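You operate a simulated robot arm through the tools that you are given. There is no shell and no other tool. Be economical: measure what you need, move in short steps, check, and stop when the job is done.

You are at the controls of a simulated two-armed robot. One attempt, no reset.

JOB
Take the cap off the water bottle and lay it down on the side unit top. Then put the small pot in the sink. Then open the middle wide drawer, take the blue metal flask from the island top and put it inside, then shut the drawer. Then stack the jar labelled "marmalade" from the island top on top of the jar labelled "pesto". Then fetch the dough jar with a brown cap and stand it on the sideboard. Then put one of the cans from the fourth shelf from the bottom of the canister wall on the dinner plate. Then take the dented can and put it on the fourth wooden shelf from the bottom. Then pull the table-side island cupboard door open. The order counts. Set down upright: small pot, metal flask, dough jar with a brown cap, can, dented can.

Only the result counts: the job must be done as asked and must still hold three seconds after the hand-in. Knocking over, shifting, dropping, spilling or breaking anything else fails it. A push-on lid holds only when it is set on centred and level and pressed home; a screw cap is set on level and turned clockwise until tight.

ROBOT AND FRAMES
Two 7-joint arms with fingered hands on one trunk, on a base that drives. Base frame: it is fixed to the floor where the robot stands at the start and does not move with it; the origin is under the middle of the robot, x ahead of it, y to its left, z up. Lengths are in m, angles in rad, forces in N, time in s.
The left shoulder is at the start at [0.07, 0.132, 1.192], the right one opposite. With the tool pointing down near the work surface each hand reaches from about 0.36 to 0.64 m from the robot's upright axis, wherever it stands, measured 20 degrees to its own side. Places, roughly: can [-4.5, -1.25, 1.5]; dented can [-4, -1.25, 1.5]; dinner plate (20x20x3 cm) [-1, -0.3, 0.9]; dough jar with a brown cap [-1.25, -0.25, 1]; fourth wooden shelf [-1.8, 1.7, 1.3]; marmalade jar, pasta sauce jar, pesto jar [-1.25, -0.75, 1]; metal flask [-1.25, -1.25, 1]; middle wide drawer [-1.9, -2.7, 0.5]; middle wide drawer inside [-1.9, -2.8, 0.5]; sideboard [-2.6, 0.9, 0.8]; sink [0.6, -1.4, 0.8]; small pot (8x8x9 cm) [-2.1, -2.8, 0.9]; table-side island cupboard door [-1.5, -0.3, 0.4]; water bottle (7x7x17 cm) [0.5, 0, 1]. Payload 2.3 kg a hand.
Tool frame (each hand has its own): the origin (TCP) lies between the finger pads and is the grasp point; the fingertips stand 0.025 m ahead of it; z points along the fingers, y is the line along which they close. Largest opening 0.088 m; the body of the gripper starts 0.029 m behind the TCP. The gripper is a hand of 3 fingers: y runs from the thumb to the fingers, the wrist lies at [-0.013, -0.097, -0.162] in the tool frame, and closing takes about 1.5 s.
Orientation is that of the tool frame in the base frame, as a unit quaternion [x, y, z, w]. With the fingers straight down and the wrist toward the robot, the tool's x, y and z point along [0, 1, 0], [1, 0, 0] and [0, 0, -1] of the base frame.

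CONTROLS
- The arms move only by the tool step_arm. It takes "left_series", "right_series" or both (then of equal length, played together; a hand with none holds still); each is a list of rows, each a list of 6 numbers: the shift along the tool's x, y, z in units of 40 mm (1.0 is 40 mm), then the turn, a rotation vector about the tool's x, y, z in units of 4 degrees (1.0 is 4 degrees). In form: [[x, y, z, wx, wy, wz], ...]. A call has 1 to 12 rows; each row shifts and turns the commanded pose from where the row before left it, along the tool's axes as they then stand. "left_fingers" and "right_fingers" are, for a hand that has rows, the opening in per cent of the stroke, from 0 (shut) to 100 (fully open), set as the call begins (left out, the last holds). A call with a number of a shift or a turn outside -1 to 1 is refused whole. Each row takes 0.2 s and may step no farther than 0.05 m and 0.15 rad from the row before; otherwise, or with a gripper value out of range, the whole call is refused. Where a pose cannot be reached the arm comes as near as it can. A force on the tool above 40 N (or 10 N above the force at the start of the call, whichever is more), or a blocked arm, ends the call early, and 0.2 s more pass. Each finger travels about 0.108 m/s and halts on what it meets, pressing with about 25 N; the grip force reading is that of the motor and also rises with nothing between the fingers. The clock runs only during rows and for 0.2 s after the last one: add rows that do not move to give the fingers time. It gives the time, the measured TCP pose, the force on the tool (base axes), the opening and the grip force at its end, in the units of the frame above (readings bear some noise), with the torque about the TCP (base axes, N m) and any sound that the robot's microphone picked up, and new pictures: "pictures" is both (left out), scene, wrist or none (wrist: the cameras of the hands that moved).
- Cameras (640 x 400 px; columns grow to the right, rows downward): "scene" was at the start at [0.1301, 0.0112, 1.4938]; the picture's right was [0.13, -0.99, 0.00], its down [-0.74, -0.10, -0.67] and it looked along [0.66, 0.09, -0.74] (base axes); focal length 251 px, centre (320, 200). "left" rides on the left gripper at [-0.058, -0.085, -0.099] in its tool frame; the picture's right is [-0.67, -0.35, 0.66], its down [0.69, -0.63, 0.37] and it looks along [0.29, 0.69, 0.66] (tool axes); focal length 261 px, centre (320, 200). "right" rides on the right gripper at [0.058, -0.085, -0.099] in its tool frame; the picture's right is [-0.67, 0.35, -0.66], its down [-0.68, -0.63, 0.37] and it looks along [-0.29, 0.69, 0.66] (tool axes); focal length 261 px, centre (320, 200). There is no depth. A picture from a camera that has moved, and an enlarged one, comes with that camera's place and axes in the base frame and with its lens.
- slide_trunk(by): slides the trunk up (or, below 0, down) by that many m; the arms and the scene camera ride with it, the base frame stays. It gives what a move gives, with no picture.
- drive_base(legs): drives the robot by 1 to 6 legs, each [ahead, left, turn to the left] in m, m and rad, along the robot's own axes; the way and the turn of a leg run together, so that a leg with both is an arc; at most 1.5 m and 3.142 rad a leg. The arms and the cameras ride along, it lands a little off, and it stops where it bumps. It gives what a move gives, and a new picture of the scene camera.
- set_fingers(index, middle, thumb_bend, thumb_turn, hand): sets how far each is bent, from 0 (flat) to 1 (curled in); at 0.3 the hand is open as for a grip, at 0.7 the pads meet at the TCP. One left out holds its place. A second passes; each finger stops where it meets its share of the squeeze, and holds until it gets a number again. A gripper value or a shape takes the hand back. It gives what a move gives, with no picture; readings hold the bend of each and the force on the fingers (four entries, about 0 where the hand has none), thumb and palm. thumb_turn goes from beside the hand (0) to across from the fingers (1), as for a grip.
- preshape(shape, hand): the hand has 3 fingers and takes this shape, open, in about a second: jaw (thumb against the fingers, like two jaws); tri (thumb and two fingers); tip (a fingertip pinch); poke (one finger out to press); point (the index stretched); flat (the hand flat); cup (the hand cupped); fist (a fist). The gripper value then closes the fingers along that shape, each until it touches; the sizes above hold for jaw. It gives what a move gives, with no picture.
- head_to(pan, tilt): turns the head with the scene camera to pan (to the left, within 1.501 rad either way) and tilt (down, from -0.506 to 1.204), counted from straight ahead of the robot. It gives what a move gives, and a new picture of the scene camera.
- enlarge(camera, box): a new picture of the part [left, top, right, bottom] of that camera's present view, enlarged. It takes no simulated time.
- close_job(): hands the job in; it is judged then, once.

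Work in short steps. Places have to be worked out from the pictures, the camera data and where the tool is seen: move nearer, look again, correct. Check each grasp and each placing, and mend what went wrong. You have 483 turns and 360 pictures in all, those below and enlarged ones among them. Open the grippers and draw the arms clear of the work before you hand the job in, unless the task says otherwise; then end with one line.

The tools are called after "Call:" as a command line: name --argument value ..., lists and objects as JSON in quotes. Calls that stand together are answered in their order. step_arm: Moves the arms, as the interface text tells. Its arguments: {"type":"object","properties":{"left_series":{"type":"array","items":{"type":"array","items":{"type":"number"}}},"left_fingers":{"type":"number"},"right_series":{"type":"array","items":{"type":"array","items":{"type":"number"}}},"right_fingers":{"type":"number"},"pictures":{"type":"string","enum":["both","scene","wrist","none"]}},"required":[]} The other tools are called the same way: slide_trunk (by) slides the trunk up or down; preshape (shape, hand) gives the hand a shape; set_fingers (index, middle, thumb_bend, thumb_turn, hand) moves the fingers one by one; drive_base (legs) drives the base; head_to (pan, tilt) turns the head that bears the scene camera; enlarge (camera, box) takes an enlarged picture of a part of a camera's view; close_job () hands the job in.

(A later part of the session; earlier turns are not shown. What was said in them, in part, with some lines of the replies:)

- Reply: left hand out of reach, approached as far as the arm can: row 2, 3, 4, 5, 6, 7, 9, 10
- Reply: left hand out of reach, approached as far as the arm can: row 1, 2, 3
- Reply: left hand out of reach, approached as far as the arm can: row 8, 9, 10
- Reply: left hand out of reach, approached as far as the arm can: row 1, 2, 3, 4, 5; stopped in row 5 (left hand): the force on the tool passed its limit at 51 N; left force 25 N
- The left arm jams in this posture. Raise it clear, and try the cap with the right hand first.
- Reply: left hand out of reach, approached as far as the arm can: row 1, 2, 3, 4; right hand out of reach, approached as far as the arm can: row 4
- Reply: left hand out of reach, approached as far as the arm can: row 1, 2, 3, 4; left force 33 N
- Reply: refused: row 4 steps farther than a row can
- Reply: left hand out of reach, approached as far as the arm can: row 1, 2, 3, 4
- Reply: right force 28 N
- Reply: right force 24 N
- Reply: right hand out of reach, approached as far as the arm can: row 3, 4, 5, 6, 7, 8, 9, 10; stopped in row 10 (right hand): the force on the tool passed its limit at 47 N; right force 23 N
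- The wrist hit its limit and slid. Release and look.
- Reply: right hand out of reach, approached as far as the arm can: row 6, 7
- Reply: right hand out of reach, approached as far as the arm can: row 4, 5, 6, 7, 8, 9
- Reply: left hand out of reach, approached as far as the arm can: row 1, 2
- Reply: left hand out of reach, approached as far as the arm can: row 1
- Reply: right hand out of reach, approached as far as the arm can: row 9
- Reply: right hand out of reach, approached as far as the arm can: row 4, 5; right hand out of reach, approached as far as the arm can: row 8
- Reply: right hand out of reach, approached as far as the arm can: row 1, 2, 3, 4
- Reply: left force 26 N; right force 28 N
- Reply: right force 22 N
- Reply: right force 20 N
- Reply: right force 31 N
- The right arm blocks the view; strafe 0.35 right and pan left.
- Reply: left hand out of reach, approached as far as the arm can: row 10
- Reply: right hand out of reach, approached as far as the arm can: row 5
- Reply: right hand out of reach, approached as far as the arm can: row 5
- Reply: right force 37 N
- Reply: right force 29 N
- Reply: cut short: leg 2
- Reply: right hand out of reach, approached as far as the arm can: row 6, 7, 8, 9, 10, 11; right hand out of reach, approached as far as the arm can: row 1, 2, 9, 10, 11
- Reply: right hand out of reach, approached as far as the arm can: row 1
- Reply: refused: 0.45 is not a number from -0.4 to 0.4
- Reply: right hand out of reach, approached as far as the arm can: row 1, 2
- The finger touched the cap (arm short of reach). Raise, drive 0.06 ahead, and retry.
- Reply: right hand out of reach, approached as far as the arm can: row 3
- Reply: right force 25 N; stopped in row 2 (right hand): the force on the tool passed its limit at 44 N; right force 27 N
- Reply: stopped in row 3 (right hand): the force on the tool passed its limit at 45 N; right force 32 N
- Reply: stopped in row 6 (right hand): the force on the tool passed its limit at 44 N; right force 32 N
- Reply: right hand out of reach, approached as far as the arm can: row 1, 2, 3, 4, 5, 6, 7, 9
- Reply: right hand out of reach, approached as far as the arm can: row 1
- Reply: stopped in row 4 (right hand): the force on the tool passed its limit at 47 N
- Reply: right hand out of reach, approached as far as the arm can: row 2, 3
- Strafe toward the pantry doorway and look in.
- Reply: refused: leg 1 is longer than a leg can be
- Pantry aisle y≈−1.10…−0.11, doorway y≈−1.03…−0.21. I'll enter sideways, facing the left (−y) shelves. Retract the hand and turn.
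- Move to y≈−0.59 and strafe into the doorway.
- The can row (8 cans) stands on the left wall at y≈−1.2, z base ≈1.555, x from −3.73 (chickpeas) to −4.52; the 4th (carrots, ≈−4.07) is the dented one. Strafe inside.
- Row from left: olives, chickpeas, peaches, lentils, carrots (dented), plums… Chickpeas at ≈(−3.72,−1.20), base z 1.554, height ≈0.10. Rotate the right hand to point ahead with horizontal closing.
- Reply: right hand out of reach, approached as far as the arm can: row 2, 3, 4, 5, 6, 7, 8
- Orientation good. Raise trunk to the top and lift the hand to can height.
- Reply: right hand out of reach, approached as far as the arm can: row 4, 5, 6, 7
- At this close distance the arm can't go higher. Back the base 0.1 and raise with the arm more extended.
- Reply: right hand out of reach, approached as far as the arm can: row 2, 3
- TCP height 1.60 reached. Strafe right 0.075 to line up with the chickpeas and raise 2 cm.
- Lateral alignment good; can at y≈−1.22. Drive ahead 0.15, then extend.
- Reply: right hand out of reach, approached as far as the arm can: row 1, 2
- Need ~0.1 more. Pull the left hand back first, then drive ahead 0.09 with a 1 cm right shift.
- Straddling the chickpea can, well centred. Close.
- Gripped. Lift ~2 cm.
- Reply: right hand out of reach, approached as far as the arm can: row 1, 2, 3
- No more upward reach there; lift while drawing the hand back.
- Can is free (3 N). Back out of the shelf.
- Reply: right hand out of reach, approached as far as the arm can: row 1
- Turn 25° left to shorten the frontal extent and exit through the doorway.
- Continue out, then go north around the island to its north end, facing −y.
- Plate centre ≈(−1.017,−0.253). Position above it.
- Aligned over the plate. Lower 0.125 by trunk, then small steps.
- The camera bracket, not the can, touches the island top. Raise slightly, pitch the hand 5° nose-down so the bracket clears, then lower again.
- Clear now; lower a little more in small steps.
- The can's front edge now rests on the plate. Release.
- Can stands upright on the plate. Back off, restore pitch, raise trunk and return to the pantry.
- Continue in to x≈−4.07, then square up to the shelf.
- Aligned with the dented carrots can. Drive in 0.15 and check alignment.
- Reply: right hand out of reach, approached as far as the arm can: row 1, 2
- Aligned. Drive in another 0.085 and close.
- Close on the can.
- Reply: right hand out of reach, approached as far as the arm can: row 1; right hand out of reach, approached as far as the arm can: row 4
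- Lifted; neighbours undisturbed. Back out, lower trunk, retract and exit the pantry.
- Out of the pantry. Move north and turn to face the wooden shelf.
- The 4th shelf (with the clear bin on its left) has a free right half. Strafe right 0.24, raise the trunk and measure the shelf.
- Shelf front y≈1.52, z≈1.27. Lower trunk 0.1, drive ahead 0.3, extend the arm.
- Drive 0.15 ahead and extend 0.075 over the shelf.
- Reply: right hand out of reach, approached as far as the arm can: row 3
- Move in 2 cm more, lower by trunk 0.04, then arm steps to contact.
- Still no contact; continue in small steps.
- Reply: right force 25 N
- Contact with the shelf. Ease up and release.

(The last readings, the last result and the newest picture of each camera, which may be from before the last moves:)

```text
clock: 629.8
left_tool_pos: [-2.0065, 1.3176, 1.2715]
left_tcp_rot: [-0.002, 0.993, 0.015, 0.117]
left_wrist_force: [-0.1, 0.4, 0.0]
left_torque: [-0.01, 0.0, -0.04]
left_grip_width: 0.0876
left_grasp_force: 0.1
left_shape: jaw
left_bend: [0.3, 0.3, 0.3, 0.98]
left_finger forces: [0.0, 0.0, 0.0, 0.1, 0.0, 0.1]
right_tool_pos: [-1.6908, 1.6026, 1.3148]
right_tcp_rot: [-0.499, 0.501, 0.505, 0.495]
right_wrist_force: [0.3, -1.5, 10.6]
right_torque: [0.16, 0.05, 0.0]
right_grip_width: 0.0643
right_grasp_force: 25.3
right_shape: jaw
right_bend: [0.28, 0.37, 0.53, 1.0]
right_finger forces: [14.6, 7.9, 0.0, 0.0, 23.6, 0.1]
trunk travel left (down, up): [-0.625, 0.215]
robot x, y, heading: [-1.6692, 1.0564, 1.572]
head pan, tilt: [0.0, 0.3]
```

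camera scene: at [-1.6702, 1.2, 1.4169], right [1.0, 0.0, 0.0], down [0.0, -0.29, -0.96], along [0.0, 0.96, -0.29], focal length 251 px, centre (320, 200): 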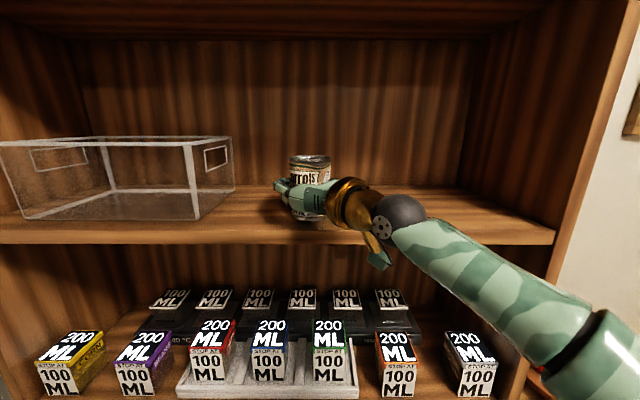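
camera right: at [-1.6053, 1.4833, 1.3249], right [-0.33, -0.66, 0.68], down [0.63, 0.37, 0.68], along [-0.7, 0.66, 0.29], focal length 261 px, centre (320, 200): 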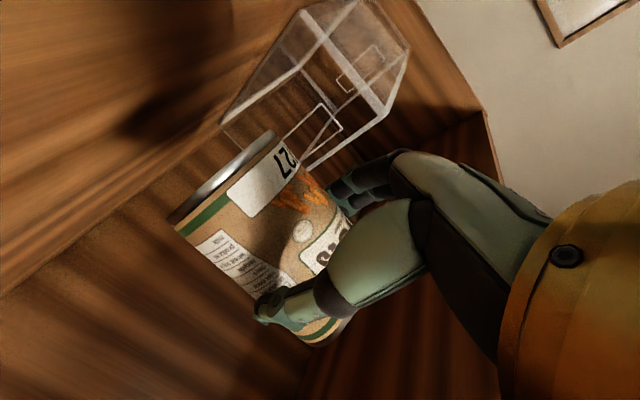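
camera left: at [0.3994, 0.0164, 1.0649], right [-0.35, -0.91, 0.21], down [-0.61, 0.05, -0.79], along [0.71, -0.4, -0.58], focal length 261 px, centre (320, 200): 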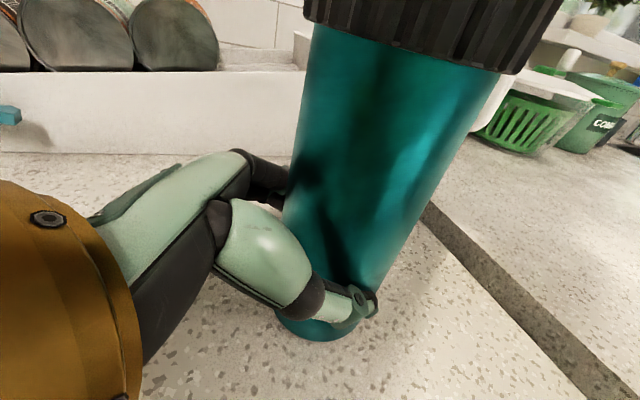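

Call:
step_arm --right_series '[[-0.07, 0, 0, 0, 0, 0], [0, 0, 0, 0, 0, 0], [0, 0, 0, 0, 0, 0]]' --pictures "none"

Call:
set_fingers --hand "right" --index 0.25 --middle 0.25 --thumb_bend 0.25

Call:
step_arm --right_series '[[-0.1, 0, -0.4, 0, 0, 0], [0, 0, -0.6, 0, 0, 0], [0, 0, -0.9, 0, 0, 0], [0, 0, -0.9, 0, 0, 0], [0, 0, 0, 0, 0, 0]]' --pictures "both"

```text
clock: 630.6
left_tool_pos: [-2.0059, 1.3186, 1.2704]
left_tcp_rot: [-0.002, 0.993, 0.013, 0.117]
left_wrist_force: [-0.7, -0.4, 1.2]
left_torque: [0.04, 0.0, 0.01]
left_grip_width: 0.0879
left_grasp_force: 0.0
left_shape: jaw
left_bend: [0.3, 0.3, 0.3, 0.98]
left_finger forces: [0.0, 0.1, 0.1, 0.1, 0.1, 0.1]
right_tool_pos: [-1.6917, 1.6041, 1.3158]
right_tcp_rot: [-0.499, 0.502, 0.505, 0.495]
right_wrist_force: [0.1, -2.0, 2.1]
right_torque: [0.06, -0.1, -0.03]
right_grip_width: 0.0642
right_grasp_force: 24.6
right_shape: jaw
right_bend: [0.28, 0.37, 0.53, 1.0]
right_finger forces: [15.0, 8.2, 0.0, 0.0, 23.4, 0.0]
trunk travel left (down, up): [-0.625, 0.215]
robot x, y, heading: [-1.6708, 1.0567, 1.574]
head pan, tilt: [0.0, 0.3]
```

```text
clock: 631.6
left_tool_pos: [-2.0078, 1.3215, 1.269]
left_tcp_rot: [-0.002, 0.993, 0.014, 0.117]
left_wrist_force: [-1.5, 0.6, -0.7]
left_torque: [-0.01, 0.03, 0.02]
left_grip_width: 0.0879
left_grasp_force: 0.1
left_shape: jaw
left_bend: [0.3, 0.3, 0.3, 0.98]
left_finger forces: [0.0, 0.1, 0.0, 0.0, 0.0, 0.0]
right_tool_pos: [-1.6909, 1.6049, 1.3156]
right_tcp_rot: [-0.499, 0.502, 0.505, 0.495]
right_wrist_force: [0.9, 0.5, -0.3]
right_torque: [0.03, 0.02, 0.01]
right_grip_width: 0.0935
right_grasp_force: 0.2
right_shape: fingers
right_bend: [0.25, 0.25, 0.25, 1.0]
right_finger forces: [0.0, 0.0, 0.1, 0.0, 0.0, 0.1]
trunk travel left (down, up): [-0.625, 0.215]
robot x, y, heading: [-1.673, 1.0561, 1.572]
head pan, tilt: [0.0, 0.3]
```

```text
clock: 632.8
left_tool_pos: [-2.0061, 1.3222, 1.2707]
left_tcp_rot: [-0.003, 0.993, 0.014, 0.117]
left_wrist_force: [-0.2, -0.2, 0.4]
left_torque: [-0.01, 0.01, 0.02]
left_grip_width: 0.0877
left_grasp_force: 0.1
left_shape: jaw
left_bend: [0.3, 0.3, 0.3, 0.98]
left_finger forces: [0.1, 0.1, 0.0, 0.1, 0.1, 0.1]
right_tool_pos: [-1.6913, 1.503, 1.3162]
right_tcp_rot: [0.505, -0.502, -0.5, -0.492]
right_wrist_force: [-0.6, 0.4, 0.2]
right_torque: [0.01, 0.0, -0.02]
right_grip_width: 0.0937
right_grasp_force: 0.1
right_shape: fingers
right_bend: [0.25, 0.25, 0.25, 1.0]
right_finger forces: [0.1, 0.1, 0.0, 0.1, 0.1, 0.0]
right hand out of reach, approached as far as the arm can: row 4
trunk travel left (down, up): [-0.625, 0.215]
robot x, y, heading: [-1.6746, 1.0602, 1.574]
head pan, tilt: [0.0, 0.3]
camera scene: at [-1.6708, 1.2051, 1.4163], right [1.0, 0.0, 0.0], down [0.0, -0.3, -0.95], along [0.0, 0.95, -0.3], focal length 251 px, centre (320, 200)
camera right: at [-1.6056, 1.4023, 1.2608], right [-0.34, -0.65, 0.68], down [0.63, 0.38, 0.68], along [-0.7, 0.66, 0.28], focal length 261 px, centre (320, 200)
```

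scene: 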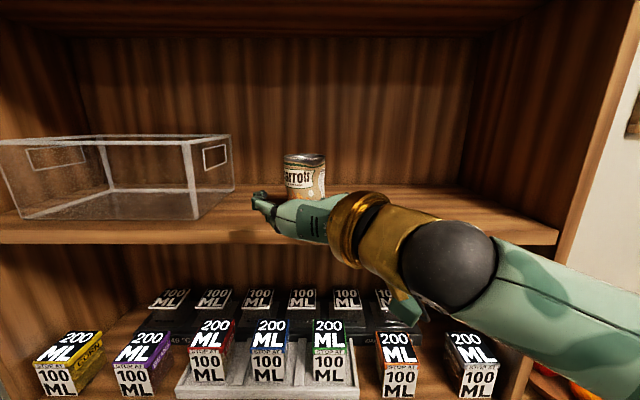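
right: 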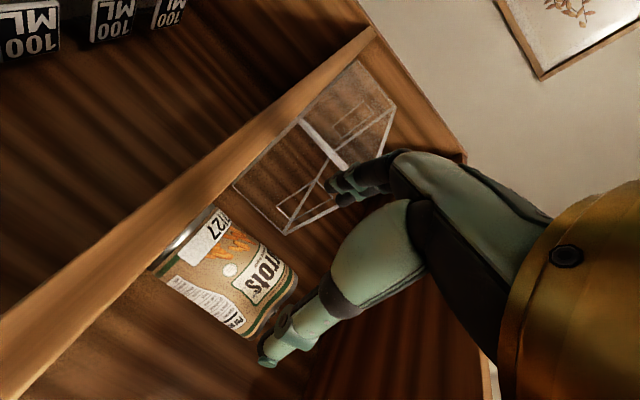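

Dented can stands on the shelf. Back away and verify the shelf count.

Call:
drive_base --legs '[[-0.5, 0, 0]]'

Call:
head_to --pan 0.1 --tilt 0.6

```text
clock: 635.8
left_tool_pos: [-2.0059, 0.8172, 1.2701]
left_tcp_rot: [0.001, 0.993, 0.013, 0.117]
left_wrist_force: [-0.4, -0.1, -0.3]
left_torque: [-0.01, 0.02, -0.03]
left_grip_width: 0.0874
left_grasp_force: 0.0
left_shape: jaw
left_bend: [0.3, 0.3, 0.3, 0.98]
left_finger forces: [0.0, 0.0, 0.0, 0.0, 0.0, 0.0]
right_tool_pos: [-1.6899, 0.9982, 1.317]
right_tcp_rot: [0.504, -0.502, -0.5, -0.494]
right_wrist_force: [-0.2, -0.6, 0.8]
right_torque: [0.0, -0.04, -0.01]
right_grip_width: 0.0939
right_grasp_force: 0.0
right_shape: fingers
right_bend: [0.25, 0.25, 0.25, 1.0]
right_finger forces: [0.0, 0.1, 0.1, 0.1, 0.0, 0.0]
trunk travel left (down, up): [-0.625, 0.215]
robot x, y, heading: [-1.6723, 0.5491, 1.568]
head pan, tilt: [0.0, 0.3]
camera scene: at [-1.6695, 0.6988, 1.4162], right [1.0, 0.0, 0.0], down [0.0, -0.3, -0.95], along [0.0, 0.95, -0.3], focal length 251 px, centre (320, 200)
```

scene: 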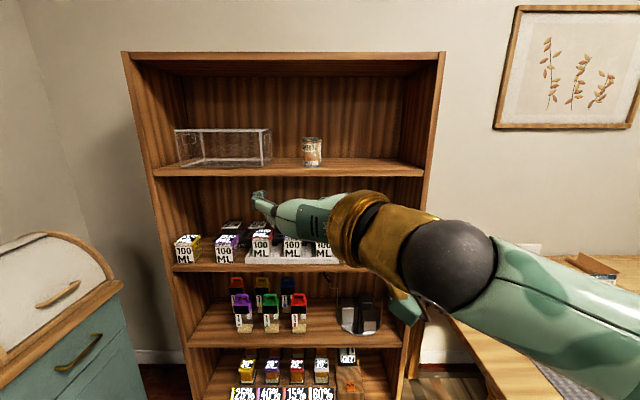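

```text
clock: 636.6
left_tool_pos: [-2.0046, 0.8162, 1.2706]
left_tcp_rot: [0.001, 0.993, 0.013, 0.117]
left_wrist_force: [0.4, 1.0, 0.1]
left_torque: [0.05, -0.01, -0.02]
left_grip_width: 0.0877
left_grasp_force: 0.1
left_shape: jaw
left_bend: [0.3, 0.3, 0.3, 0.98]
left_finger forces: [0.0, 0.1, 0.1, 0.0, 0.0, 0.0]
right_tool_pos: [-1.69, 0.9964, 1.3181]
right_tcp_rot: [-0.503, 0.504, 0.5, 0.493]
right_wrist_force: [-0.7, -0.4, -0.3]
right_torque: [0.02, -0.01, 0.03]
right_grip_width: 0.0934
right_grasp_force: 0.1
right_shape: fingers
right_bend: [0.25, 0.25, 0.25, 1.0]
right_finger forces: [0.1, 0.1, 0.1, 0.0, 0.0, 0.1]
trunk travel left (down, up): [-0.625, 0.215]
robot x, y, heading: [-1.6685, 0.554, 1.571]
head pan, tilt: [0.099, 0.6]
camera scene: at [-1.6782, 0.6919, 1.389], right [1.0, 0.1, 0.0], down [0.06, -0.56, -0.83], along [-0.08, 0.82, -0.56], focal length 251 px, centre (320, 200)
```

scene: 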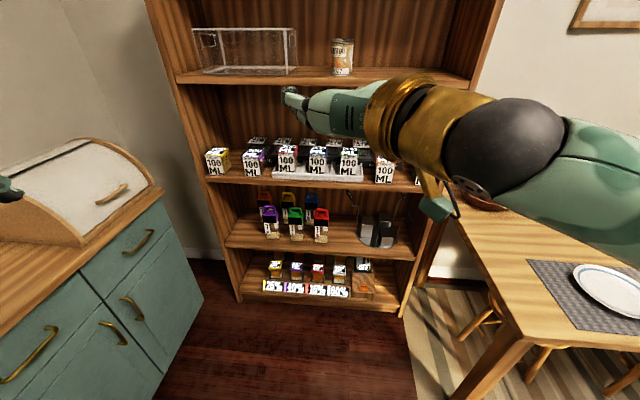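

Shelf confirmed as 4th from the bottom. Last: the table-side island cupboard door (west face, north end). Move and turn to view it.

Call:
drive_base --legs '[[-0.1, 0.3, 0], [0, 0, -1.57], [-0.05, -0.7, 0]]'

Call:
head_to --pan 0.0 --tilt 0.9

```text
clock: 645.9
left_tool_pos: [-1.7527, 0.1007, 1.2697]
left_tcp_rot: [0.71, 0.695, -0.074, 0.092]
left_wrist_force: [-0.2, -0.2, 0.1]
left_torque: [0.02, 0.0, 0.0]
left_grip_width: 0.0877
left_grasp_force: 0.0
left_shape: jaw
left_bend: [0.3, 0.3, 0.3, 0.98]
left_finger forces: [0.0, 0.0, 0.0, 0.0, 0.0, 0.0]
right_tool_pos: [-1.5818, -0.2188, 1.3168]
right_tcp_rot: [0.007, 0.712, -0.003, 0.702]
right_wrist_force: [0.0, 0.1, 0.0]
right_torque: [0.01, 0.02, 0.02]
right_grip_width: 0.0934
right_grasp_force: 0.0
right_shape: fingers
right_bend: [0.25, 0.25, 0.25, 1.0]
right_finger forces: [0.0, 0.0, 0.0, 0.0, 0.0, 0.1]
trunk travel left (down, up): [-0.625, 0.215]
robot x, y, heading: [-2.0225, -0.2251, -0.02]
head pan, tilt: [0.099, 0.6]
camera scene: at [-1.884, -0.2203, 1.3889], right [0.08, -1.0, 0.0], down [-0.56, -0.04, -0.82], along [0.82, 0.06, -0.57], focal length 251 px, centre (320, 200)
```

scene: 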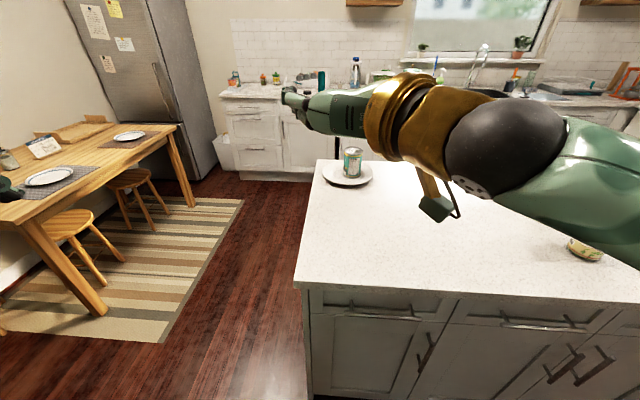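

```text
clock: 646.7
left_tool_pos: [-1.7551, 0.1, 1.271]
left_tcp_rot: [0.71, 0.694, -0.074, 0.092]
left_wrist_force: [0.5, 0.6, 0.7]
left_torque: [-0.02, 0.02, -0.04]
left_grip_width: 0.0874
left_grasp_force: 0.0
left_shape: jaw
left_bend: [0.3, 0.3, 0.3, 0.98]
left_finger forces: [0.0, 0.0, 0.0, 0.0, 0.1, 0.0]
right_tool_pos: [-1.5805, -0.2197, 1.3181]
right_tcp_rot: [0.008, 0.712, -0.004, 0.702]
right_wrist_force: [0.1, 0.4, 0.4]
right_torque: [0.02, 0.0, 0.0]
right_grip_width: 0.0938
right_grasp_force: 0.0
right_shape: fingers
right_bend: [0.25, 0.25, 0.25, 1.0]
right_finger forces: [0.0, 0.0, 0.0, 0.0, 0.1, 0.0]
trunk travel left (down, up): [-0.625, 0.215]
robot x, y, heading: [-2.0234, -0.2226, -0.023]
head pan, tilt: [0.0, 0.901]
camera scene: at [-1.8968, -0.2298, 1.3642], right [-0.02, -1.0, 0.0], down [-0.78, 0.02, -0.62], along [0.62, -0.01, -0.78], focal length 251 px, centre (320, 200)
```

scene: 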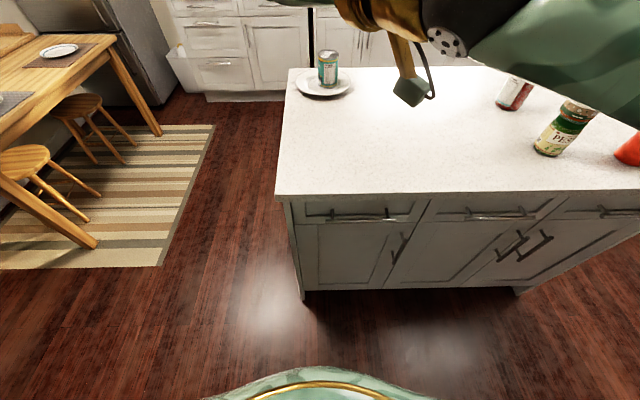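

The table-side door has a vertical handle at ≈(−1.54,−0.476, z 0.58–0.75), hinge on the north side. Back off, strafe in line and lower the hand to z≈0.665.

Call:
drive_base --legs '[[-0.1, -0.255, 0.02]]'

Call:
slide_trunk --by -0.4

Call:
slide_trunk --by -0.2

Call:
step_arm --right_series '[[0.5, 0, 0, 0, 0, 0], [0.5, 0, 0, 0, 0, 0], [0.3, 0, 0, 0, 0, 0], [0, 0, 0, 0, 0, 0]]' --right_fingers 100

```text
clock: 648.6
left_tool_pos: [-1.8624, -0.1478, 1.2699]
left_tcp_rot: [0.704, 0.701, -0.074, 0.092]
left_wrist_force: [-0.4, 0.4, 0.0]
left_torque: [0.0, 0.0, 0.01]
left_grip_width: 0.0877
left_grasp_force: 0.0
left_shape: jaw
left_bend: [0.3, 0.3, 0.3, 0.98]
left_finger forces: [0.1, 0.0, 0.0, 0.0, 0.0, 0.0]
right_tool_pos: [-1.6832, -0.4641, 1.3157]
right_tcp_rot: [0.001, 0.712, 0.002, 0.702]
right_wrist_force: [0.2, 0.8, -0.1]
right_torque: [0.0, -0.02, -0.01]
right_grip_width: 0.0936
right_grasp_force: 0.1
right_shape: fingers
right_bend: [0.25, 0.25, 0.25, 1.0]
right_finger forces: [0.0, 0.1, 0.0, 0.0, 0.0, 0.1]
trunk travel left (down, up): [-0.625, 0.215]
robot x, y, heading: [-2.1248, -0.4796, -0.003]
head pan, tilt: [0.0, 0.901]
camera scene: at [-1.9983, -0.4804, 1.364], right [0.0, -1.0, 0.0], down [-0.78, 0.0, -0.62], along [0.62, 0.0, -0.78], focal length 251 px, centre (320, 200)
```

scene: 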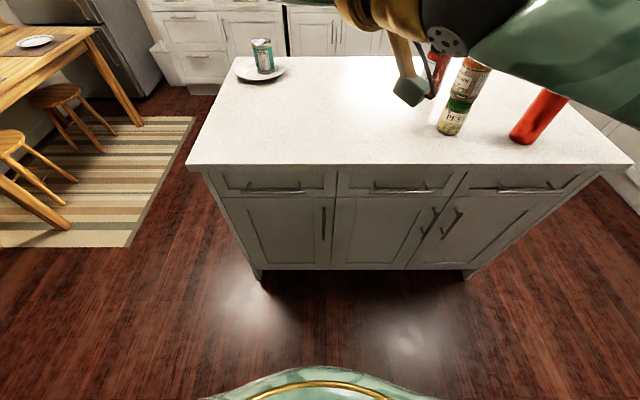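

```text
clock: 652.4
left_tool_pos: [-1.8633, -0.1492, 0.8703]
left_tcp_rot: [0.703, 0.701, -0.074, 0.092]
left_wrist_force: [-0.7, 0.4, 0.8]
left_torque: [0.01, 0.0, 0.02]
left_grip_width: 0.0878
left_grasp_force: 0.0
left_shape: jaw
left_bend: [0.3, 0.3, 0.3, 0.98]
left_finger forces: [0.0, 0.0, 0.0, 0.1, 0.0, 0.0]
right_tool_pos: [-1.6844, -0.4659, 0.9164]
right_tcp_rot: [0.001, 0.712, 0.003, 0.702]
right_wrist_force: [0.5, -0.7, 0.1]
right_torque: [-0.03, -0.01, 0.03]
right_grip_width: 0.0936
right_grasp_force: 0.0
right_shape: fingers
right_bend: [0.25, 0.25, 0.25, 1.0]
right_finger forces: [0.1, 0.1, 0.1, 0.0, 0.0, 0.0]
trunk travel left (down, up): [-0.225, 0.615]
robot x, y, heading: [-2.1253, -0.4789, -0.005]
head pan, tilt: [0.0, 0.901]
```

```text
clock: 654.6
left_tool_pos: [-1.8624, -0.1497, 0.6711]
left_tcp_rot: [0.704, 0.701, -0.074, 0.092]
left_wrist_force: [-0.4, 0.4, -0.5]
left_torque: [-0.05, -0.02, -0.01]
left_grip_width: 0.0877
left_grasp_force: 0.0
left_shape: jaw
left_bend: [0.3, 0.3, 0.3, 0.98]
left_finger forces: [0.0, 0.0, 0.0, 0.0, 0.1, 0.1]
right_tool_pos: [-1.6851, -0.4665, 0.716]
right_tcp_rot: [0.0, 0.712, 0.004, 0.702]
right_wrist_force: [0.2, -0.3, 0.3]
right_torque: [-0.02, 0.02, 0.02]
right_grip_width: 0.0937
right_grasp_force: 0.0
right_shape: fingers
right_bend: [0.25, 0.25, 0.25, 1.0]
right_finger forces: [0.1, 0.0, 0.0, 0.1, 0.0, 0.0]
trunk travel left (down, up): [-0.025, 0.815]
robot x, y, heading: [-2.1273, -0.4859, -0.003]
head pan, tilt: [0.0, 0.901]
```

```text
clock: 655.6
left_tool_pos: [-1.8623, -0.1498, 0.6712]
left_tcp_rot: [0.703, 0.701, -0.074, 0.093]
left_wrist_force: [-0.3, 0.3, -0.4]
left_torque: [-0.02, 0.04, 0.02]
left_grip_width: 0.0877
left_grasp_force: 0.2
left_shape: jaw
left_bend: [0.3, 0.3, 0.3, 0.98]
left_finger forces: [0.0, 0.0, 0.0, 0.0, 0.0, 0.0]
right_tool_pos: [-1.6846, -0.4667, 0.6637]
right_tcp_rot: [0.001, 0.712, 0.003, 0.703]
right_wrist_force: [-0.1, -0.4, 0.0]
right_torque: [0.03, 0.0, 0.0]
right_grip_width: 0.0878
right_grasp_force: 0.1
right_shape: jaw
right_bend: [0.3, 0.3, 0.3, 0.98]
right_finger forces: [0.0, 0.0, 0.0, 0.0, 0.0, 0.0]
trunk travel left (down, up): [-0.025, 0.815]
robot x, y, heading: [-2.1273, -0.4799, -0.005]
head pan, tilt: [0.0, 0.901]
camera scene: at [-1.9991, -0.4823, 0.7641], right [0.0, -1.0, 0.0], down [-0.78, 0.0, -0.62], along [0.62, 0.0, -0.78], focal length 251 px, centre (320, 200)
camera right: at [-1.7841, -0.5522, 0.6088], right [-0.65, 0.34, 0.68], down [0.38, -0.63, 0.68], along [0.66, 0.7, 0.28], focal length 261 px, centre (320, 200)
```

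scene: 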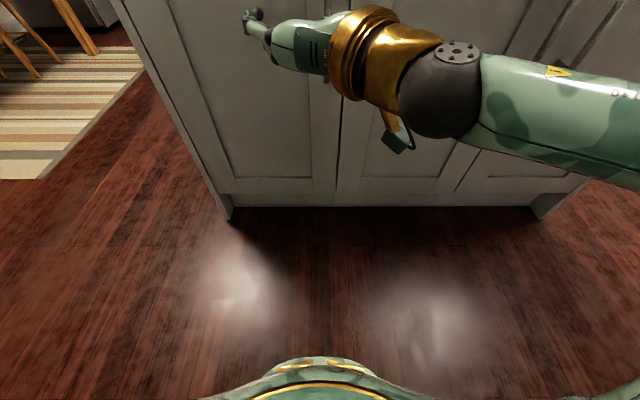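
right: 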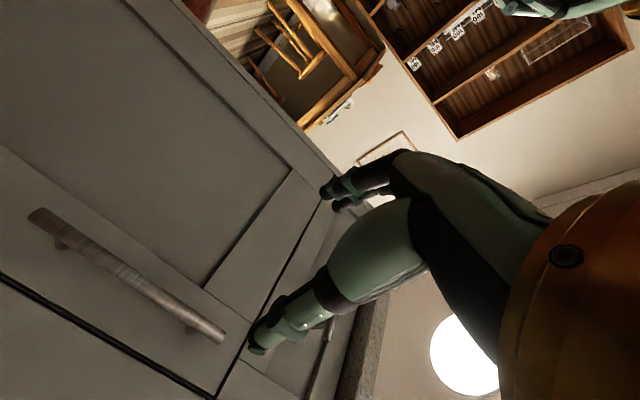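

Handle bar triangulated at (−1.497,−0.4915, z 0.48–0.70). Align, approach.

Call:
step_arm --right_series '[[0.6, -0.3, 0, 0, 0, 0], [0.5, -0.32, 0, 0, 0, 0], [0, 0, 0, 0, 0, 0]]' --pictures "none"

Call:
drive_base --legs '[[0.1, 0, 0]]'

Call:
step_arm --right_series '[[0, 0, 0.4, 0, 0, 0], [0, 0, 0, 0, 0, 0]]' --pictures "both"

```text
clock: 656.4
left_tool_pos: [-1.8603, -0.1496, 0.6705]
left_tcp_rot: [0.703, 0.701, -0.074, 0.092]
left_wrist_force: [0.6, -0.1, 0.4]
left_torque: [-0.01, 0.01, 0.0]
left_grip_width: 0.0876
left_grasp_force: 0.0
left_shape: jaw
left_bend: [0.3, 0.3, 0.3, 0.98]
left_finger forces: [0.0, 0.1, 0.0, 0.0, 0.0, 0.1]
right_tool_pos: [-1.6841, -0.49, 0.6186]
right_tcp_rot: [0.001, 0.712, 0.003, 0.703]
right_wrist_force: [0.0, 1.4, 0.1]
right_torque: [-0.05, -0.02, -0.02]
right_grip_width: 0.088
right_grasp_force: 0.1
right_shape: jaw
right_bend: [0.3, 0.3, 0.3, 0.98]
right_finger forces: [0.0, 0.0, 0.0, 0.0, 0.1, 0.0]
trunk travel left (down, up): [-0.025, 0.815]
robot x, y, heading: [-2.1244, -0.4853, -0.006]
head pan, tilt: [0.0, 0.901]
```

```text
clock: 657.5
left_tool_pos: [-1.7623, -0.1509, 0.6699]
left_tcp_rot: [0.704, 0.701, -0.073, 0.092]
left_wrist_force: [0.3, 0.1, -0.1]
left_torque: [0.01, -0.03, 0.0]
left_grip_width: 0.0878
left_grasp_force: 0.1
left_shape: jaw
left_bend: [0.3, 0.3, 0.3, 0.98]
left_finger forces: [0.1, 0.0, 0.1, 0.0, 0.1, 0.0]
right_tool_pos: [-1.5842, -0.4901, 0.6189]
right_tcp_rot: [0.0, 0.712, 0.003, 0.702]
right_wrist_force: [-1.0, 0.0, -0.2]
right_torque: [0.02, 0.0, -0.01]
right_grip_width: 0.0882
right_grasp_force: 0.1
right_shape: jaw
right_bend: [0.3, 0.3, 0.3, 0.98]
right_finger forces: [0.0, 0.1, 0.0, 0.0, 0.0, 0.0]
trunk travel left (down, up): [-0.025, 0.815]
robot x, y, heading: [-2.0282, -0.4801, 0.002]
head pan, tilt: [0.0, 0.901]
camera scene: at [-1.8988, -0.4826, 0.7641], right [0.0, -1.0, 0.0], down [-0.78, 0.0, -0.62], along [0.62, 0.0, -0.78], focal length 251 px, centre (320, 200)
```

scene: 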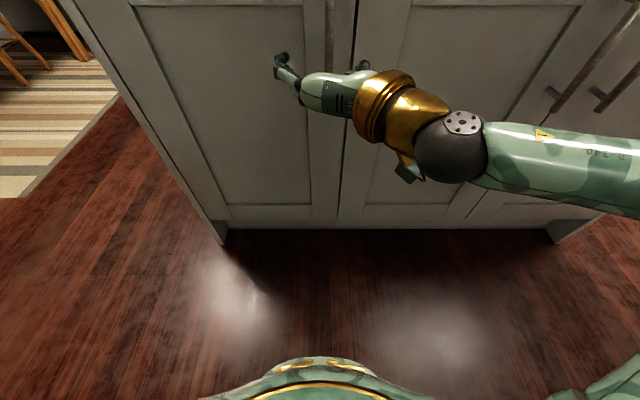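

```text
clock: 658.1
left_tool_pos: [-1.7631, -0.1492, 0.6708]
left_tcp_rot: [0.703, 0.701, -0.074, 0.093]
left_wrist_force: [0.5, 0.6, -0.3]
left_torque: [0.02, -0.02, 0.03]
left_grip_width: 0.0878
left_grasp_force: 0.1
left_shape: jaw
left_bend: [0.3, 0.3, 0.3, 0.98]
left_finger forces: [0.0, 0.1, 0.1, 0.0, 0.0, 0.1]
right_tool_pos: [-1.5687, -0.491, 0.6191]
right_tcp_rot: [-0.001, 0.712, 0.004, 0.702]
right_wrist_force: [0.2, 0.3, -0.2]
right_torque: [0.03, -0.01, 0.0]
right_grip_width: 0.0879
right_grasp_force: 0.0
right_shape: jaw
right_bend: [0.3, 0.3, 0.3, 0.98]
right_finger forces: [0.0, 0.0, 0.0, 0.0, 0.0, 0.1]
trunk travel left (down, up): [-0.025, 0.815]
robot x, y, heading: [-2.0262, -0.4861, -0.006]
head pan, tilt: [0.0, 0.901]
camera scene: at [-1.8988, -0.4826, 0.7641], right [0.0, -1.0, 0.0], down [-0.78, 0.0, -0.62], along [0.62, 0.0, -0.78], focal length 251 px, centre (320, 200)
camera right: at [-1.6679, -0.5774, 0.5632], right [-0.65, 0.34, 0.68], down [0.38, -0.63, 0.68], along [0.66, 0.7, 0.28], focal length 261 px, centre (320, 200)
```

scene: 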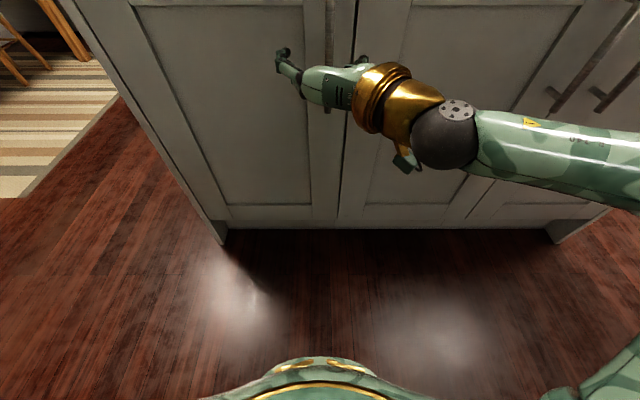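
right: 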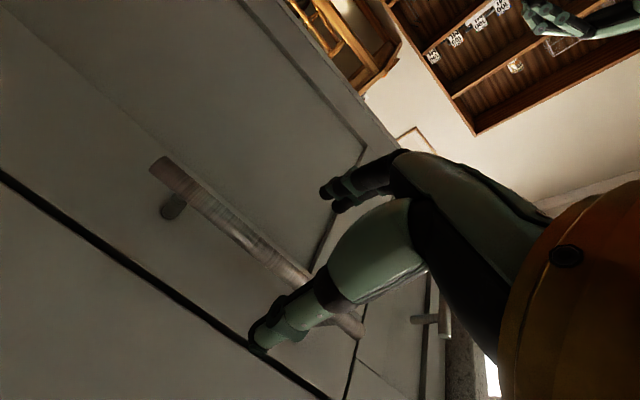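

Bar is centred between the fingers. Advance 6 cm and close.

Call:
step_arm --right_series '[[0, 0, 0.5, 0, 0, 0], [0, 0, 0.5, 0, 0, 0], [0, 0, 0.5, 0, 0, 0], [0, 0, 0, 0, 0, 0]]' --pictures "none"

Call:
step_arm --right_series '[[0, 0, 0, 0, 0, 0], [0, 0, 0, 0, 0, 0], [0, 0, 0, 0, 0, 0], [0, 0, 0, 0, 0, 0], [0, 0, 0, 0, 0, 0], [0, 0, 0, 0, 0, 0], [0, 0, 0, 0, 0, 0], [0, 0, 0, 0, 0, 0]]' --right_fingers 0

```text
clock: 659.1
left_tool_pos: [-1.767, -0.1505, 0.671]
left_tcp_rot: [0.703, 0.701, -0.071, 0.095]
left_wrist_force: [0.6, 0.3, 0.0]
left_torque: [0.01, 0.02, 0.0]
left_grip_width: 0.0878
left_grasp_force: 0.0
left_shape: jaw
left_bend: [0.3, 0.3, 0.3, 0.98]
left_finger forces: [0.0, 0.0, 0.1, 0.0, 0.1, 0.1]
right_tool_pos: [-1.5126, -0.4899, 0.6207]
right_tcp_rot: [-0.002, 0.71, 0.006, 0.705]
right_wrist_force: [-36.0, -4.3, -6.0]
right_torque: [-0.09, -0.1, 1.31]
right_grip_width: 0.0853
right_grasp_force: 0.0
right_shape: jaw
right_bend: [0.3, 0.3, 0.29, 0.97]
right_finger forces: [0.8, 30.3, 0.0, 0.0, 3.9, 0.0]
trunk travel left (down, up): [-0.025, 0.815]
robot x, y, heading: [-2.0292, -0.4835, -0.006]
head pan, tilt: [0.0, 0.901]
```

```text
clock: 659.6
left_tool_pos: [-1.7657, -0.1501, 0.6724]
left_tcp_rot: [0.704, 0.7, -0.072, 0.093]
left_wrist_force: [-0.6, 0.0, 0.1]
left_torque: [0.03, 0.0, 0.01]
left_grip_width: 0.0878
left_grasp_force: 0.1
left_shape: jaw
left_bend: [0.3, 0.3, 0.3, 0.98]
left_finger forces: [0.1, 0.1, 0.1, 0.0, 0.0, 0.1]
right_tool_pos: [-1.5123, -0.4884, 0.6215]
right_tcp_rot: [-0.003, 0.711, 0.007, 0.704]
right_wrist_force: [-14.0, -4.2, 3.9]
right_torque: [0.03, 0.07, 0.36]
right_grip_width: 0.0131
right_grasp_force: 24.9
right_shape: jaw
right_bend: [0.75, 0.72, 0.82, 1.0]
right_finger forces: [22.1, 0.0, 0.0, 0.1, 9.4, 0.0]
trunk travel left (down, up): [-0.025, 0.815]
robot x, y, heading: [-2.0283, -0.4828, -0.001]
head pan, tilt: [0.0, 0.901]
stopped in row 2 (right hand): the force on the tool passed its limit at 51 N (the readings are from after the stop); the commanded pose is now the measured one
camera scene: at [-1.9017, -0.4835, 0.7647], right [0.0, -1.0, 0.0], down [-0.78, 0.0, -0.62], along [0.62, 0.0, -0.78], focal length 251 px, centre (320, 200)
camera right: at [-1.6107, -0.5756, 0.5644], right [-0.65, 0.33, 0.68], down [0.38, -0.63, 0.68], along [0.65, 0.7, 0.28], focal length 261 px, centre (320, 200)
```

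scene: 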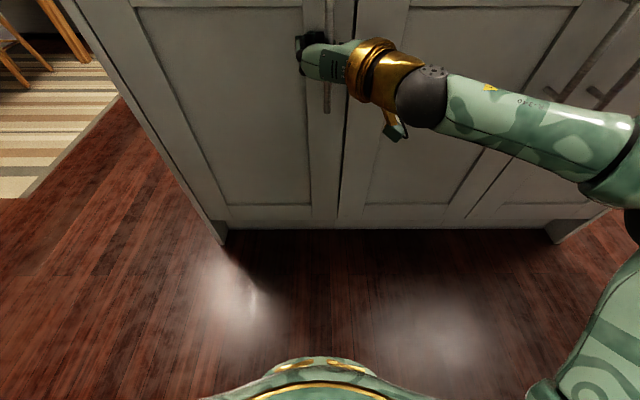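
right: 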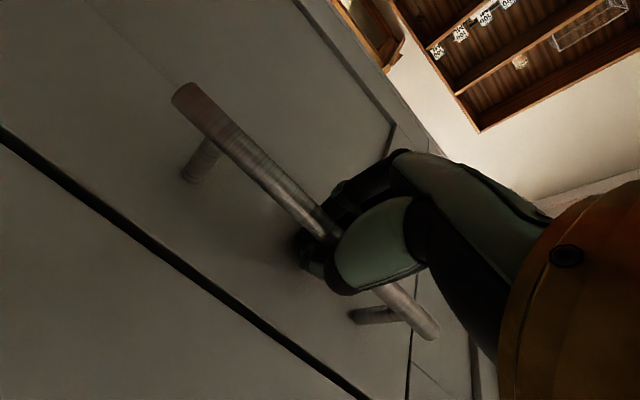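

Hooked on the bar. Pull with an arc about the hinge (25° first).

Call:
drive_base --legs '[[-0.154, 0.248, -0.436]]'

```text
clock: 661.6
left_tool_pos: [-1.7408, -0.0225, 0.6732]
left_tcp_rot: [0.841, 0.529, -0.089, 0.072]
left_wrist_force: [1.0, 1.1, 0.7]
left_torque: [-0.02, 0.04, 0.02]
left_grip_width: 0.0877
left_grasp_force: 0.1
left_shape: jaw
left_bend: [0.3, 0.3, 0.3, 0.98]
left_finger forces: [0.0, 0.0, 0.0, 0.0, 0.0, 0.0]
right_tool_pos: [-1.6562, -0.4384, 0.619]
right_tcp_rot: [0.158, 0.694, -0.147, 0.687]
right_wrist_force: [-18.6, -28.2, 2.4]
right_torque: [-0.04, 0.03, 0.37]
right_grip_width: 0.0148
right_grasp_force: 24.8
right_shape: jaw
right_bend: [0.74, 0.72, 0.83, 1.0]
right_finger forces: [0.0, 0.0, 0.0, 0.1, 44.7, 0.0]
trunk travel left (down, up): [-0.025, 0.815]
robot x, y, heading: [-2.1172, -0.2054, -0.447]
head pan, tilt: [0.0, 0.901]
camera scene: at [-2.0066, -0.2642, 0.7643], right [-0.43, -0.9, -0.01], down [-0.7, 0.34, -0.62], along [0.56, -0.26, -0.78], focal length 251 px, centre (320, 200)
```

scene: 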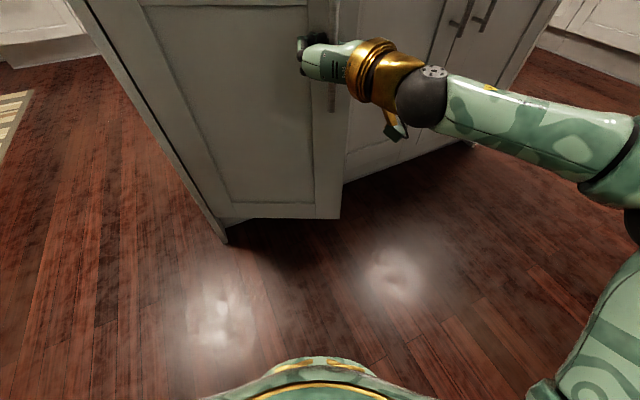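

Door is at ~25°. Continue the arc another 28° with a hinge correction.

Call:
drive_base --legs '[[-0.166, 0.253, -0.5]]'

```text
clock: 663.7
left_tool_pos: [-1.6649, 0.0701, 0.6702]
left_tcp_rot: [0.945, 0.305, -0.108, 0.049]
left_wrist_force: [0.4, -0.3, -0.3]
left_torque: [-0.01, 0.0, 0.04]
left_grip_width: 0.0876
left_grasp_force: 0.0
left_shape: jaw
left_bend: [0.3, 0.3, 0.3, 0.98]
left_finger forces: [0.0, 0.0, 0.0, 0.0, 0.0, 0.0]
right_tool_pos: [-1.7899, -0.3334, 0.6188]
right_tcp_rot: [0.321, 0.636, -0.314, 0.628]
right_wrist_force: [5.3, 3.4, 0.9]
right_torque: [0.01, -0.07, 0.0]
right_grip_width: 0.0104
right_grasp_force: 24.6
right_shape: jaw
right_bend: [0.74, 0.72, 0.82, 1.0]
right_finger forces: [5.8, 0.2, 0.1, 0.0, 0.0, 0.1]
trunk travel left (down, up): [-0.025, 0.815]
robot x, y, heading: [-2.0908, 0.0849, -0.948]
head pan, tilt: [0.0, 0.901]
camera scene: at [-2.0136, -0.0135, 0.7641], right [-0.81, -0.59, 0.0], down [-0.46, 0.64, -0.62], along [0.36, -0.5, -0.78], focal length 251 px, centre (320, 200)
```

scene: 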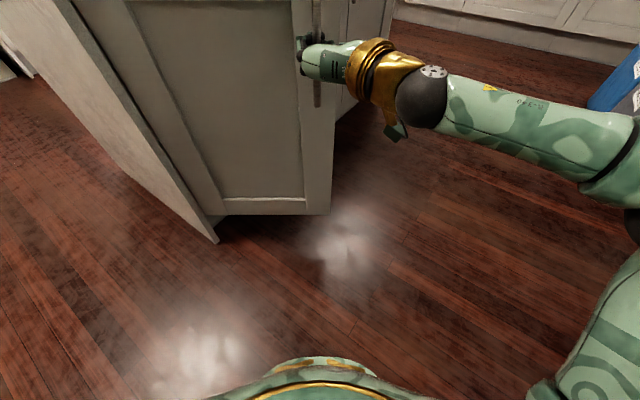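

~54° open, forces low. One more arc of 26°.

Call:
drive_base --legs '[[-0.163, 0.236, -0.45]]'

```text
clock: 665.8
left_tool_pos: [-1.5598, 0.1326, 0.6694]
left_tcp_rot: [0.988, 0.094, -0.117, 0.024]
left_wrist_force: [0.2, -0.5, 0.0]
left_torque: [0.05, 0.02, 0.0]
left_grip_width: 0.0878
left_grasp_force: 0.0
left_shape: jaw
left_bend: [0.3, 0.3, 0.3, 0.98]
left_finger forces: [0.1, 0.1, 0.1, 0.0, 0.0, 0.1]
right_tool_pos: [-1.8387, -0.178, 0.6175]
right_tcp_rot: [0.444, 0.557, -0.438, 0.549]
right_wrist_force: [14.2, 1.0, 2.1]
right_torque: [0.02, -0.01, -0.01]
right_grip_width: 0.0112
right_grasp_force: 25.5
right_shape: jaw
right_bend: [0.74, 0.72, 0.83, 1.0]
right_finger forces: [8.2, 5.5, 0.0, 0.0, 0.1, 0.0]
trunk travel left (down, up): [-0.025, 0.815]
robot x, y, heading: [-1.9403, 0.3242, -1.383]
head pan, tilt: [0.0, 0.901]
stopped in leg 1: the force on the tool passed its limit at 40 N (the readings are from after the stop); the commanded pose is now the measured one
camera scene: at [-1.9124, 0.2033, 0.7641], right [-0.98, -0.19, 0.0], down [-0.15, 0.77, -0.62], along [0.12, -0.61, -0.78], focal length 251 px, centre (320, 200)
```

scene: 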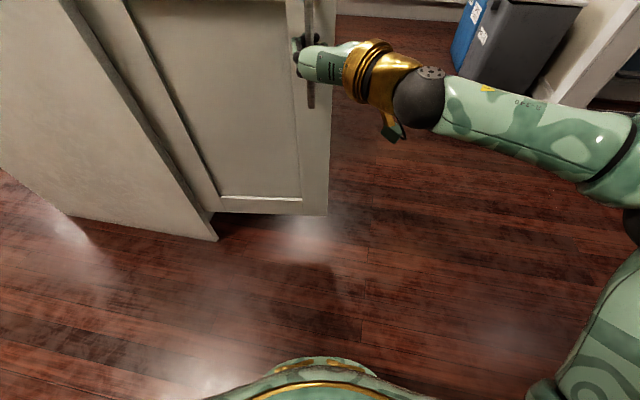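

Door is about 80° open. Release the handle and withdraw the hand.

Call:
step_arm --right_series '[[0, 0, 0, 0, 0, 0], [0, 0, 0, 0, 0, 0], [0, 0, 0, 0, 0, 0], [0, 0, 0, 0, 0, 0], [0, 0, 0, 0, 0, 0], [0, 0, 0, 0, 0, 0], [0, 0, 0, 0, 0, 0]]' --right_fingers 100 --pictures "wrist"

Call:
step_arm --right_series '[[0, 0, -0.4, 0, 0, 0], [0, 0, -0.6, 0, 0, 0], [0, 0, -0.6, 0, 0, 0], [0, 0, 0, 0, 0, 0]]' --pictures "both"

```text
clock: 667.4
left_tool_pos: [-1.5624, 0.1306, 0.6706]
left_tcp_rot: [0.989, 0.093, -0.116, 0.024]
left_wrist_force: [-0.6, 0.2, -0.1]
left_torque: [-0.01, -0.02, 0.0]
left_grip_width: 0.0877
left_grasp_force: 0.0
left_shape: jaw
left_bend: [0.3, 0.3, 0.3, 0.98]
left_finger forces: [0.1, 0.1, 0.0, 0.0, 0.0, 0.0]
right_tool_pos: [-1.843, -0.181, 0.6176]
right_tcp_rot: [0.447, 0.554, -0.439, 0.548]
right_wrist_force: [0.3, 0.1, 0.2]
right_torque: [-0.02, -0.01, 0.0]
right_grip_width: 0.0876
right_grasp_force: 0.0
right_shape: jaw
right_bend: [0.3, 0.3, 0.3, 0.98]
right_finger forces: [0.0, 0.1, 0.1, 0.0, 0.1, 0.1]
trunk travel left (down, up): [-0.025, 0.815]
robot x, y, heading: [-1.9415, 0.327, -1.383]
head pan, tilt: [0.0, 0.901]
camera right: at [-1.9473, -0.1018, 0.5623], right [0.2, 0.71, 0.68], down [-0.54, -0.5, 0.68], along [0.82, -0.5, 0.28], focal length 261 px, centre (320, 200)
```

right: 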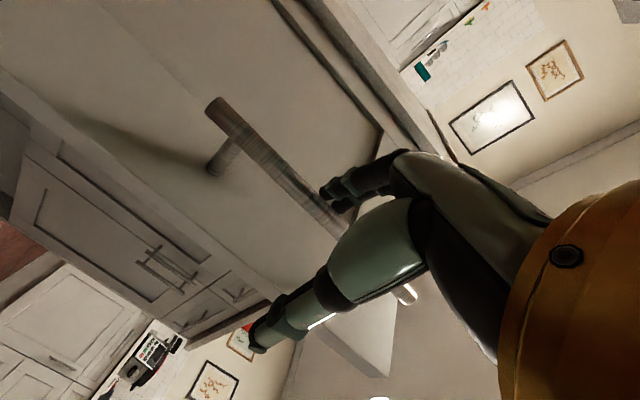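

```text
clock: 668.4
left_tool_pos: [-1.5631, 0.1303, 0.67]
left_tcp_rot: [0.989, 0.093, -0.116, 0.024]
left_wrist_force: [0.1, 0.9, -0.7]
left_torque: [-0.01, -0.01, -0.01]
left_grip_width: 0.0878
left_grasp_force: 0.1
left_shape: jaw
left_bend: [0.3, 0.3, 0.3, 0.98]
left_finger forces: [0.1, 0.0, 0.0, 0.0, 0.0, 0.0]
right_tool_pos: [-1.8572, -0.1185, 0.6193]
right_tcp_rot: [0.447, 0.554, -0.44, 0.548]
right_wrist_force: [-0.4, -0.6, -0.5]
right_torque: [0.02, -0.01, 0.0]
right_grip_width: 0.0875
right_grasp_force: 0.1
right_shape: jaw
right_bend: [0.3, 0.3, 0.3, 0.98]
right_finger forces: [0.0, 0.0, 0.0, 0.0, 0.0, 0.0]
trunk travel left (down, up): [-0.025, 0.815]
robot x, y, heading: [-1.9418, 0.3208, -1.382]
head pan, tilt: [0.0, 0.901]
camera scene: at [-1.915, 0.2029, 0.7641], right [-0.98, -0.19, 0.0], down [-0.15, 0.77, -0.62], along [0.12, -0.61, -0.78], focal length 251 px, centre (320, 200)
camera right: at [-1.9609, -0.0393, 0.5636], right [0.2, 0.7, 0.68], down [-0.54, -0.5, 0.68], along [0.82, -0.5, 0.28], focal length 261 px, centre (320, 200)
```

scene: 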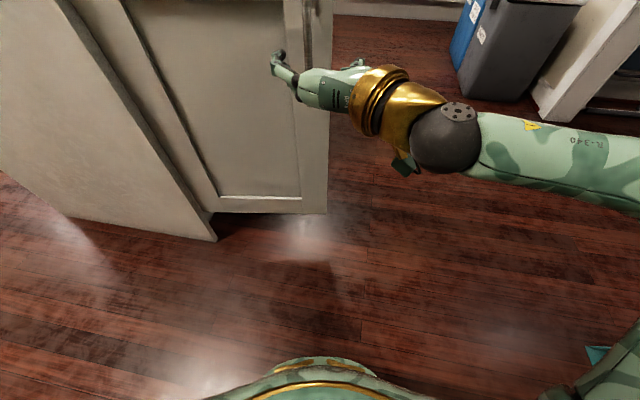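
right: 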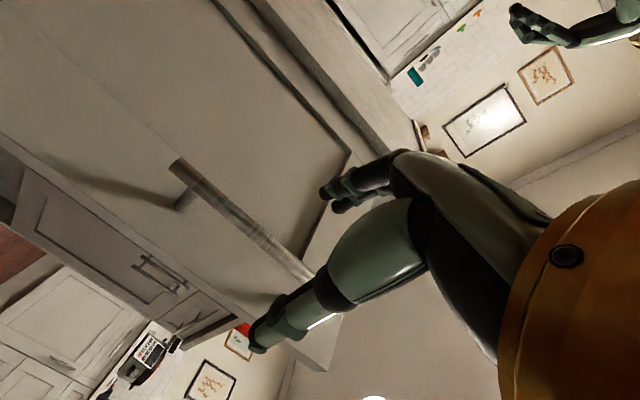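

Door stays open. Drive back clear, raise the trunk, and take a final look.

Call:
drive_base --legs '[[-0.25, 0.1, 0]]'

Call:
slide_trunk --by 0.4

Call:
slide_trunk --by 0.35

Call:
head_to --pan 0.35 --tilt 0.6

```text
clock: 670.3
left_tool_pos: [-1.5133, 0.3976, 0.6715]
left_tcp_rot: [0.989, 0.093, -0.115, 0.024]
left_wrist_force: [0.8, 0.2, 0.3]
left_torque: [-0.02, -0.04, 0.01]
left_grip_width: 0.0877
left_grasp_force: 0.0
left_shape: jaw
left_bend: [0.3, 0.3, 0.3, 0.98]
left_finger forces: [0.0, 0.0, 0.1, 0.0, 0.0, 0.0]
right_tool_pos: [-1.8081, 0.1487, 0.6192]
right_tcp_rot: [0.449, 0.553, -0.44, 0.547]
right_wrist_force: [0.4, 0.0, 0.1]
right_torque: [-0.04, 0.0, -0.03]
right_grip_width: 0.0872
right_grasp_force: 0.0
right_shape: jaw
right_bend: [0.3, 0.3, 0.3, 0.98]
right_finger forces: [0.1, 0.1, 0.0, 0.0, 0.0, 0.0]
trunk travel left (down, up): [-0.025, 0.815]
robot x, y, heading: [-1.893, 0.5899, -1.386]
head pan, tilt: [0.0, 0.901]
camera scene: at [-1.8652, 0.4706, 0.7641], right [-0.98, -0.19, 0.0], down [-0.15, 0.77, -0.62], along [0.12, -0.61, -0.78], focal length 251 px, centre (320, 200)
```

scene: 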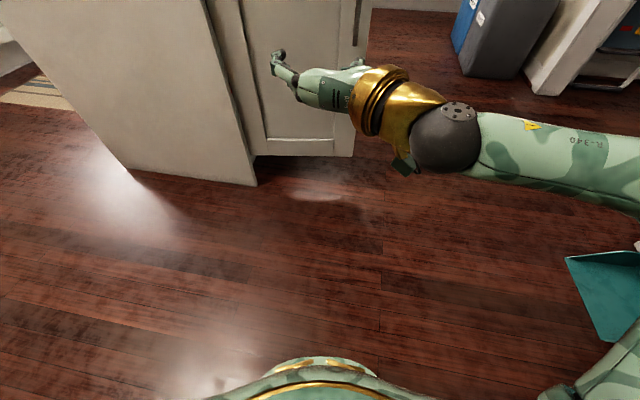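

```text
clock: 674.1
left_tool_pos: [-1.5132, 0.3979, 1.0694]
left_tcp_rot: [0.989, 0.093, -0.115, 0.024]
left_wrist_force: [-0.7, 0.4, 0.1]
left_torque: [0.01, 0.02, 0.0]
left_grip_width: 0.0872
left_grasp_force: 0.0
left_shape: jaw
left_bend: [0.3, 0.3, 0.3, 0.98]
left_finger forces: [0.1, 0.0, 0.0, 0.0, 0.0, 0.1]
right_tool_pos: [-1.8079, 0.1486, 1.0199]
right_tcp_rot: [0.448, 0.553, -0.44, 0.547]
right_wrist_force: [0.0, -0.7, -0.1]
right_torque: [-0.02, 0.01, 0.01]
right_grip_width: 0.0875
right_grasp_force: 0.2
right_shape: jaw
right_bend: [0.3, 0.3, 0.3, 0.98]
right_finger forces: [0.0, 0.1, 0.0, 0.0, 0.0, 0.1]
trunk travel left (down, up): [-0.425, 0.415]
robot x, y, heading: [-1.8927, 0.5928, -1.383]
head pan, tilt: [0.0, 0.901]
```

```text
clock: 677.6
left_tool_pos: [-1.5143, 0.3974, 1.4206]
left_tcp_rot: [0.989, 0.093, -0.115, 0.024]
left_wrist_force: [-0.5, -0.5, -0.2]
left_torque: [0.0, 0.06, -0.01]
left_grip_width: 0.0876
left_grasp_force: 0.1
left_shape: jaw
left_bend: [0.3, 0.3, 0.3, 0.98]
left_finger forces: [0.0, 0.1, 0.0, 0.0, 0.1, 0.0]
right_tool_pos: [-1.8069, 0.1498, 1.3682]
right_tcp_rot: [0.448, 0.553, -0.44, 0.547]
right_wrist_force: [-0.3, 0.0, -0.5]
right_torque: [0.01, -0.01, -0.02]
right_grip_width: 0.0875
right_grasp_force: 0.1
right_shape: jaw
right_bend: [0.3, 0.3, 0.3, 0.98]
right_finger forces: [0.0, 0.0, 0.0, 0.0, 0.0, 0.0]
trunk travel left (down, up): [-0.775, 0.065]
robot x, y, heading: [-1.893, 0.5913, -1.385]
head pan, tilt: [0.0, 0.901]
```

```text
clock: 678.4
left_tool_pos: [-1.5131, 0.3983, 1.4202]
left_tcp_rot: [0.989, 0.092, -0.115, 0.024]
left_wrist_force: [0.0, -0.7, 0.8]
left_torque: [-0.01, 0.02, 0.01]
left_grip_width: 0.0874
left_grasp_force: 0.2
left_shape: jaw
left_bend: [0.3, 0.3, 0.3, 0.98]
left_finger forces: [0.0, 0.0, 0.0, 0.1, 0.1, 0.1]
right_tool_pos: [-1.8072, 0.149, 1.3696]
right_tcp_rot: [0.448, 0.553, -0.44, 0.548]
right_wrist_force: [0.0, 0.1, -0.2]
right_torque: [0.02, -0.02, -0.02]
right_grip_width: 0.0877
right_grasp_force: 0.0
right_shape: jaw
right_bend: [0.3, 0.3, 0.3, 0.98]
right_finger forces: [0.0, 0.1, 0.1, 0.1, 0.0, 0.0]
trunk travel left (down, up): [-0.775, 0.065]
robot x, y, heading: [-1.889, 0.5935, -1.385]
head pan, tilt: [0.351, 0.6]
camera scene: at [-1.834, 0.4687, 1.5388], right [-0.86, -0.51, 0.0], down [-0.29, 0.49, -0.82], along [0.42, -0.71, -0.57], focal length 251 px, centre (320, 200)
```

scene: 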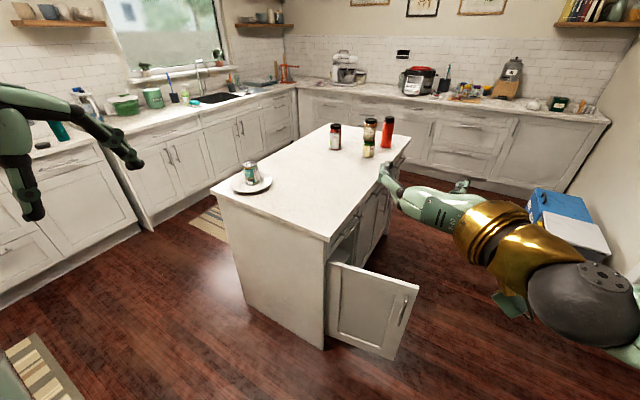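

The final view shows everything in place: the stack, the can on its plate, the shut drawer and the open cupboard door. The hands are open and clear, so I'm handing in.

Call:
close_job

```text
The job is handed in.
```

I finished all eight steps in the order you asked and handed the job in; no verdict on it came back. I took "side unit" to mean the unit the water bottle stands on, so the cap is lying there.
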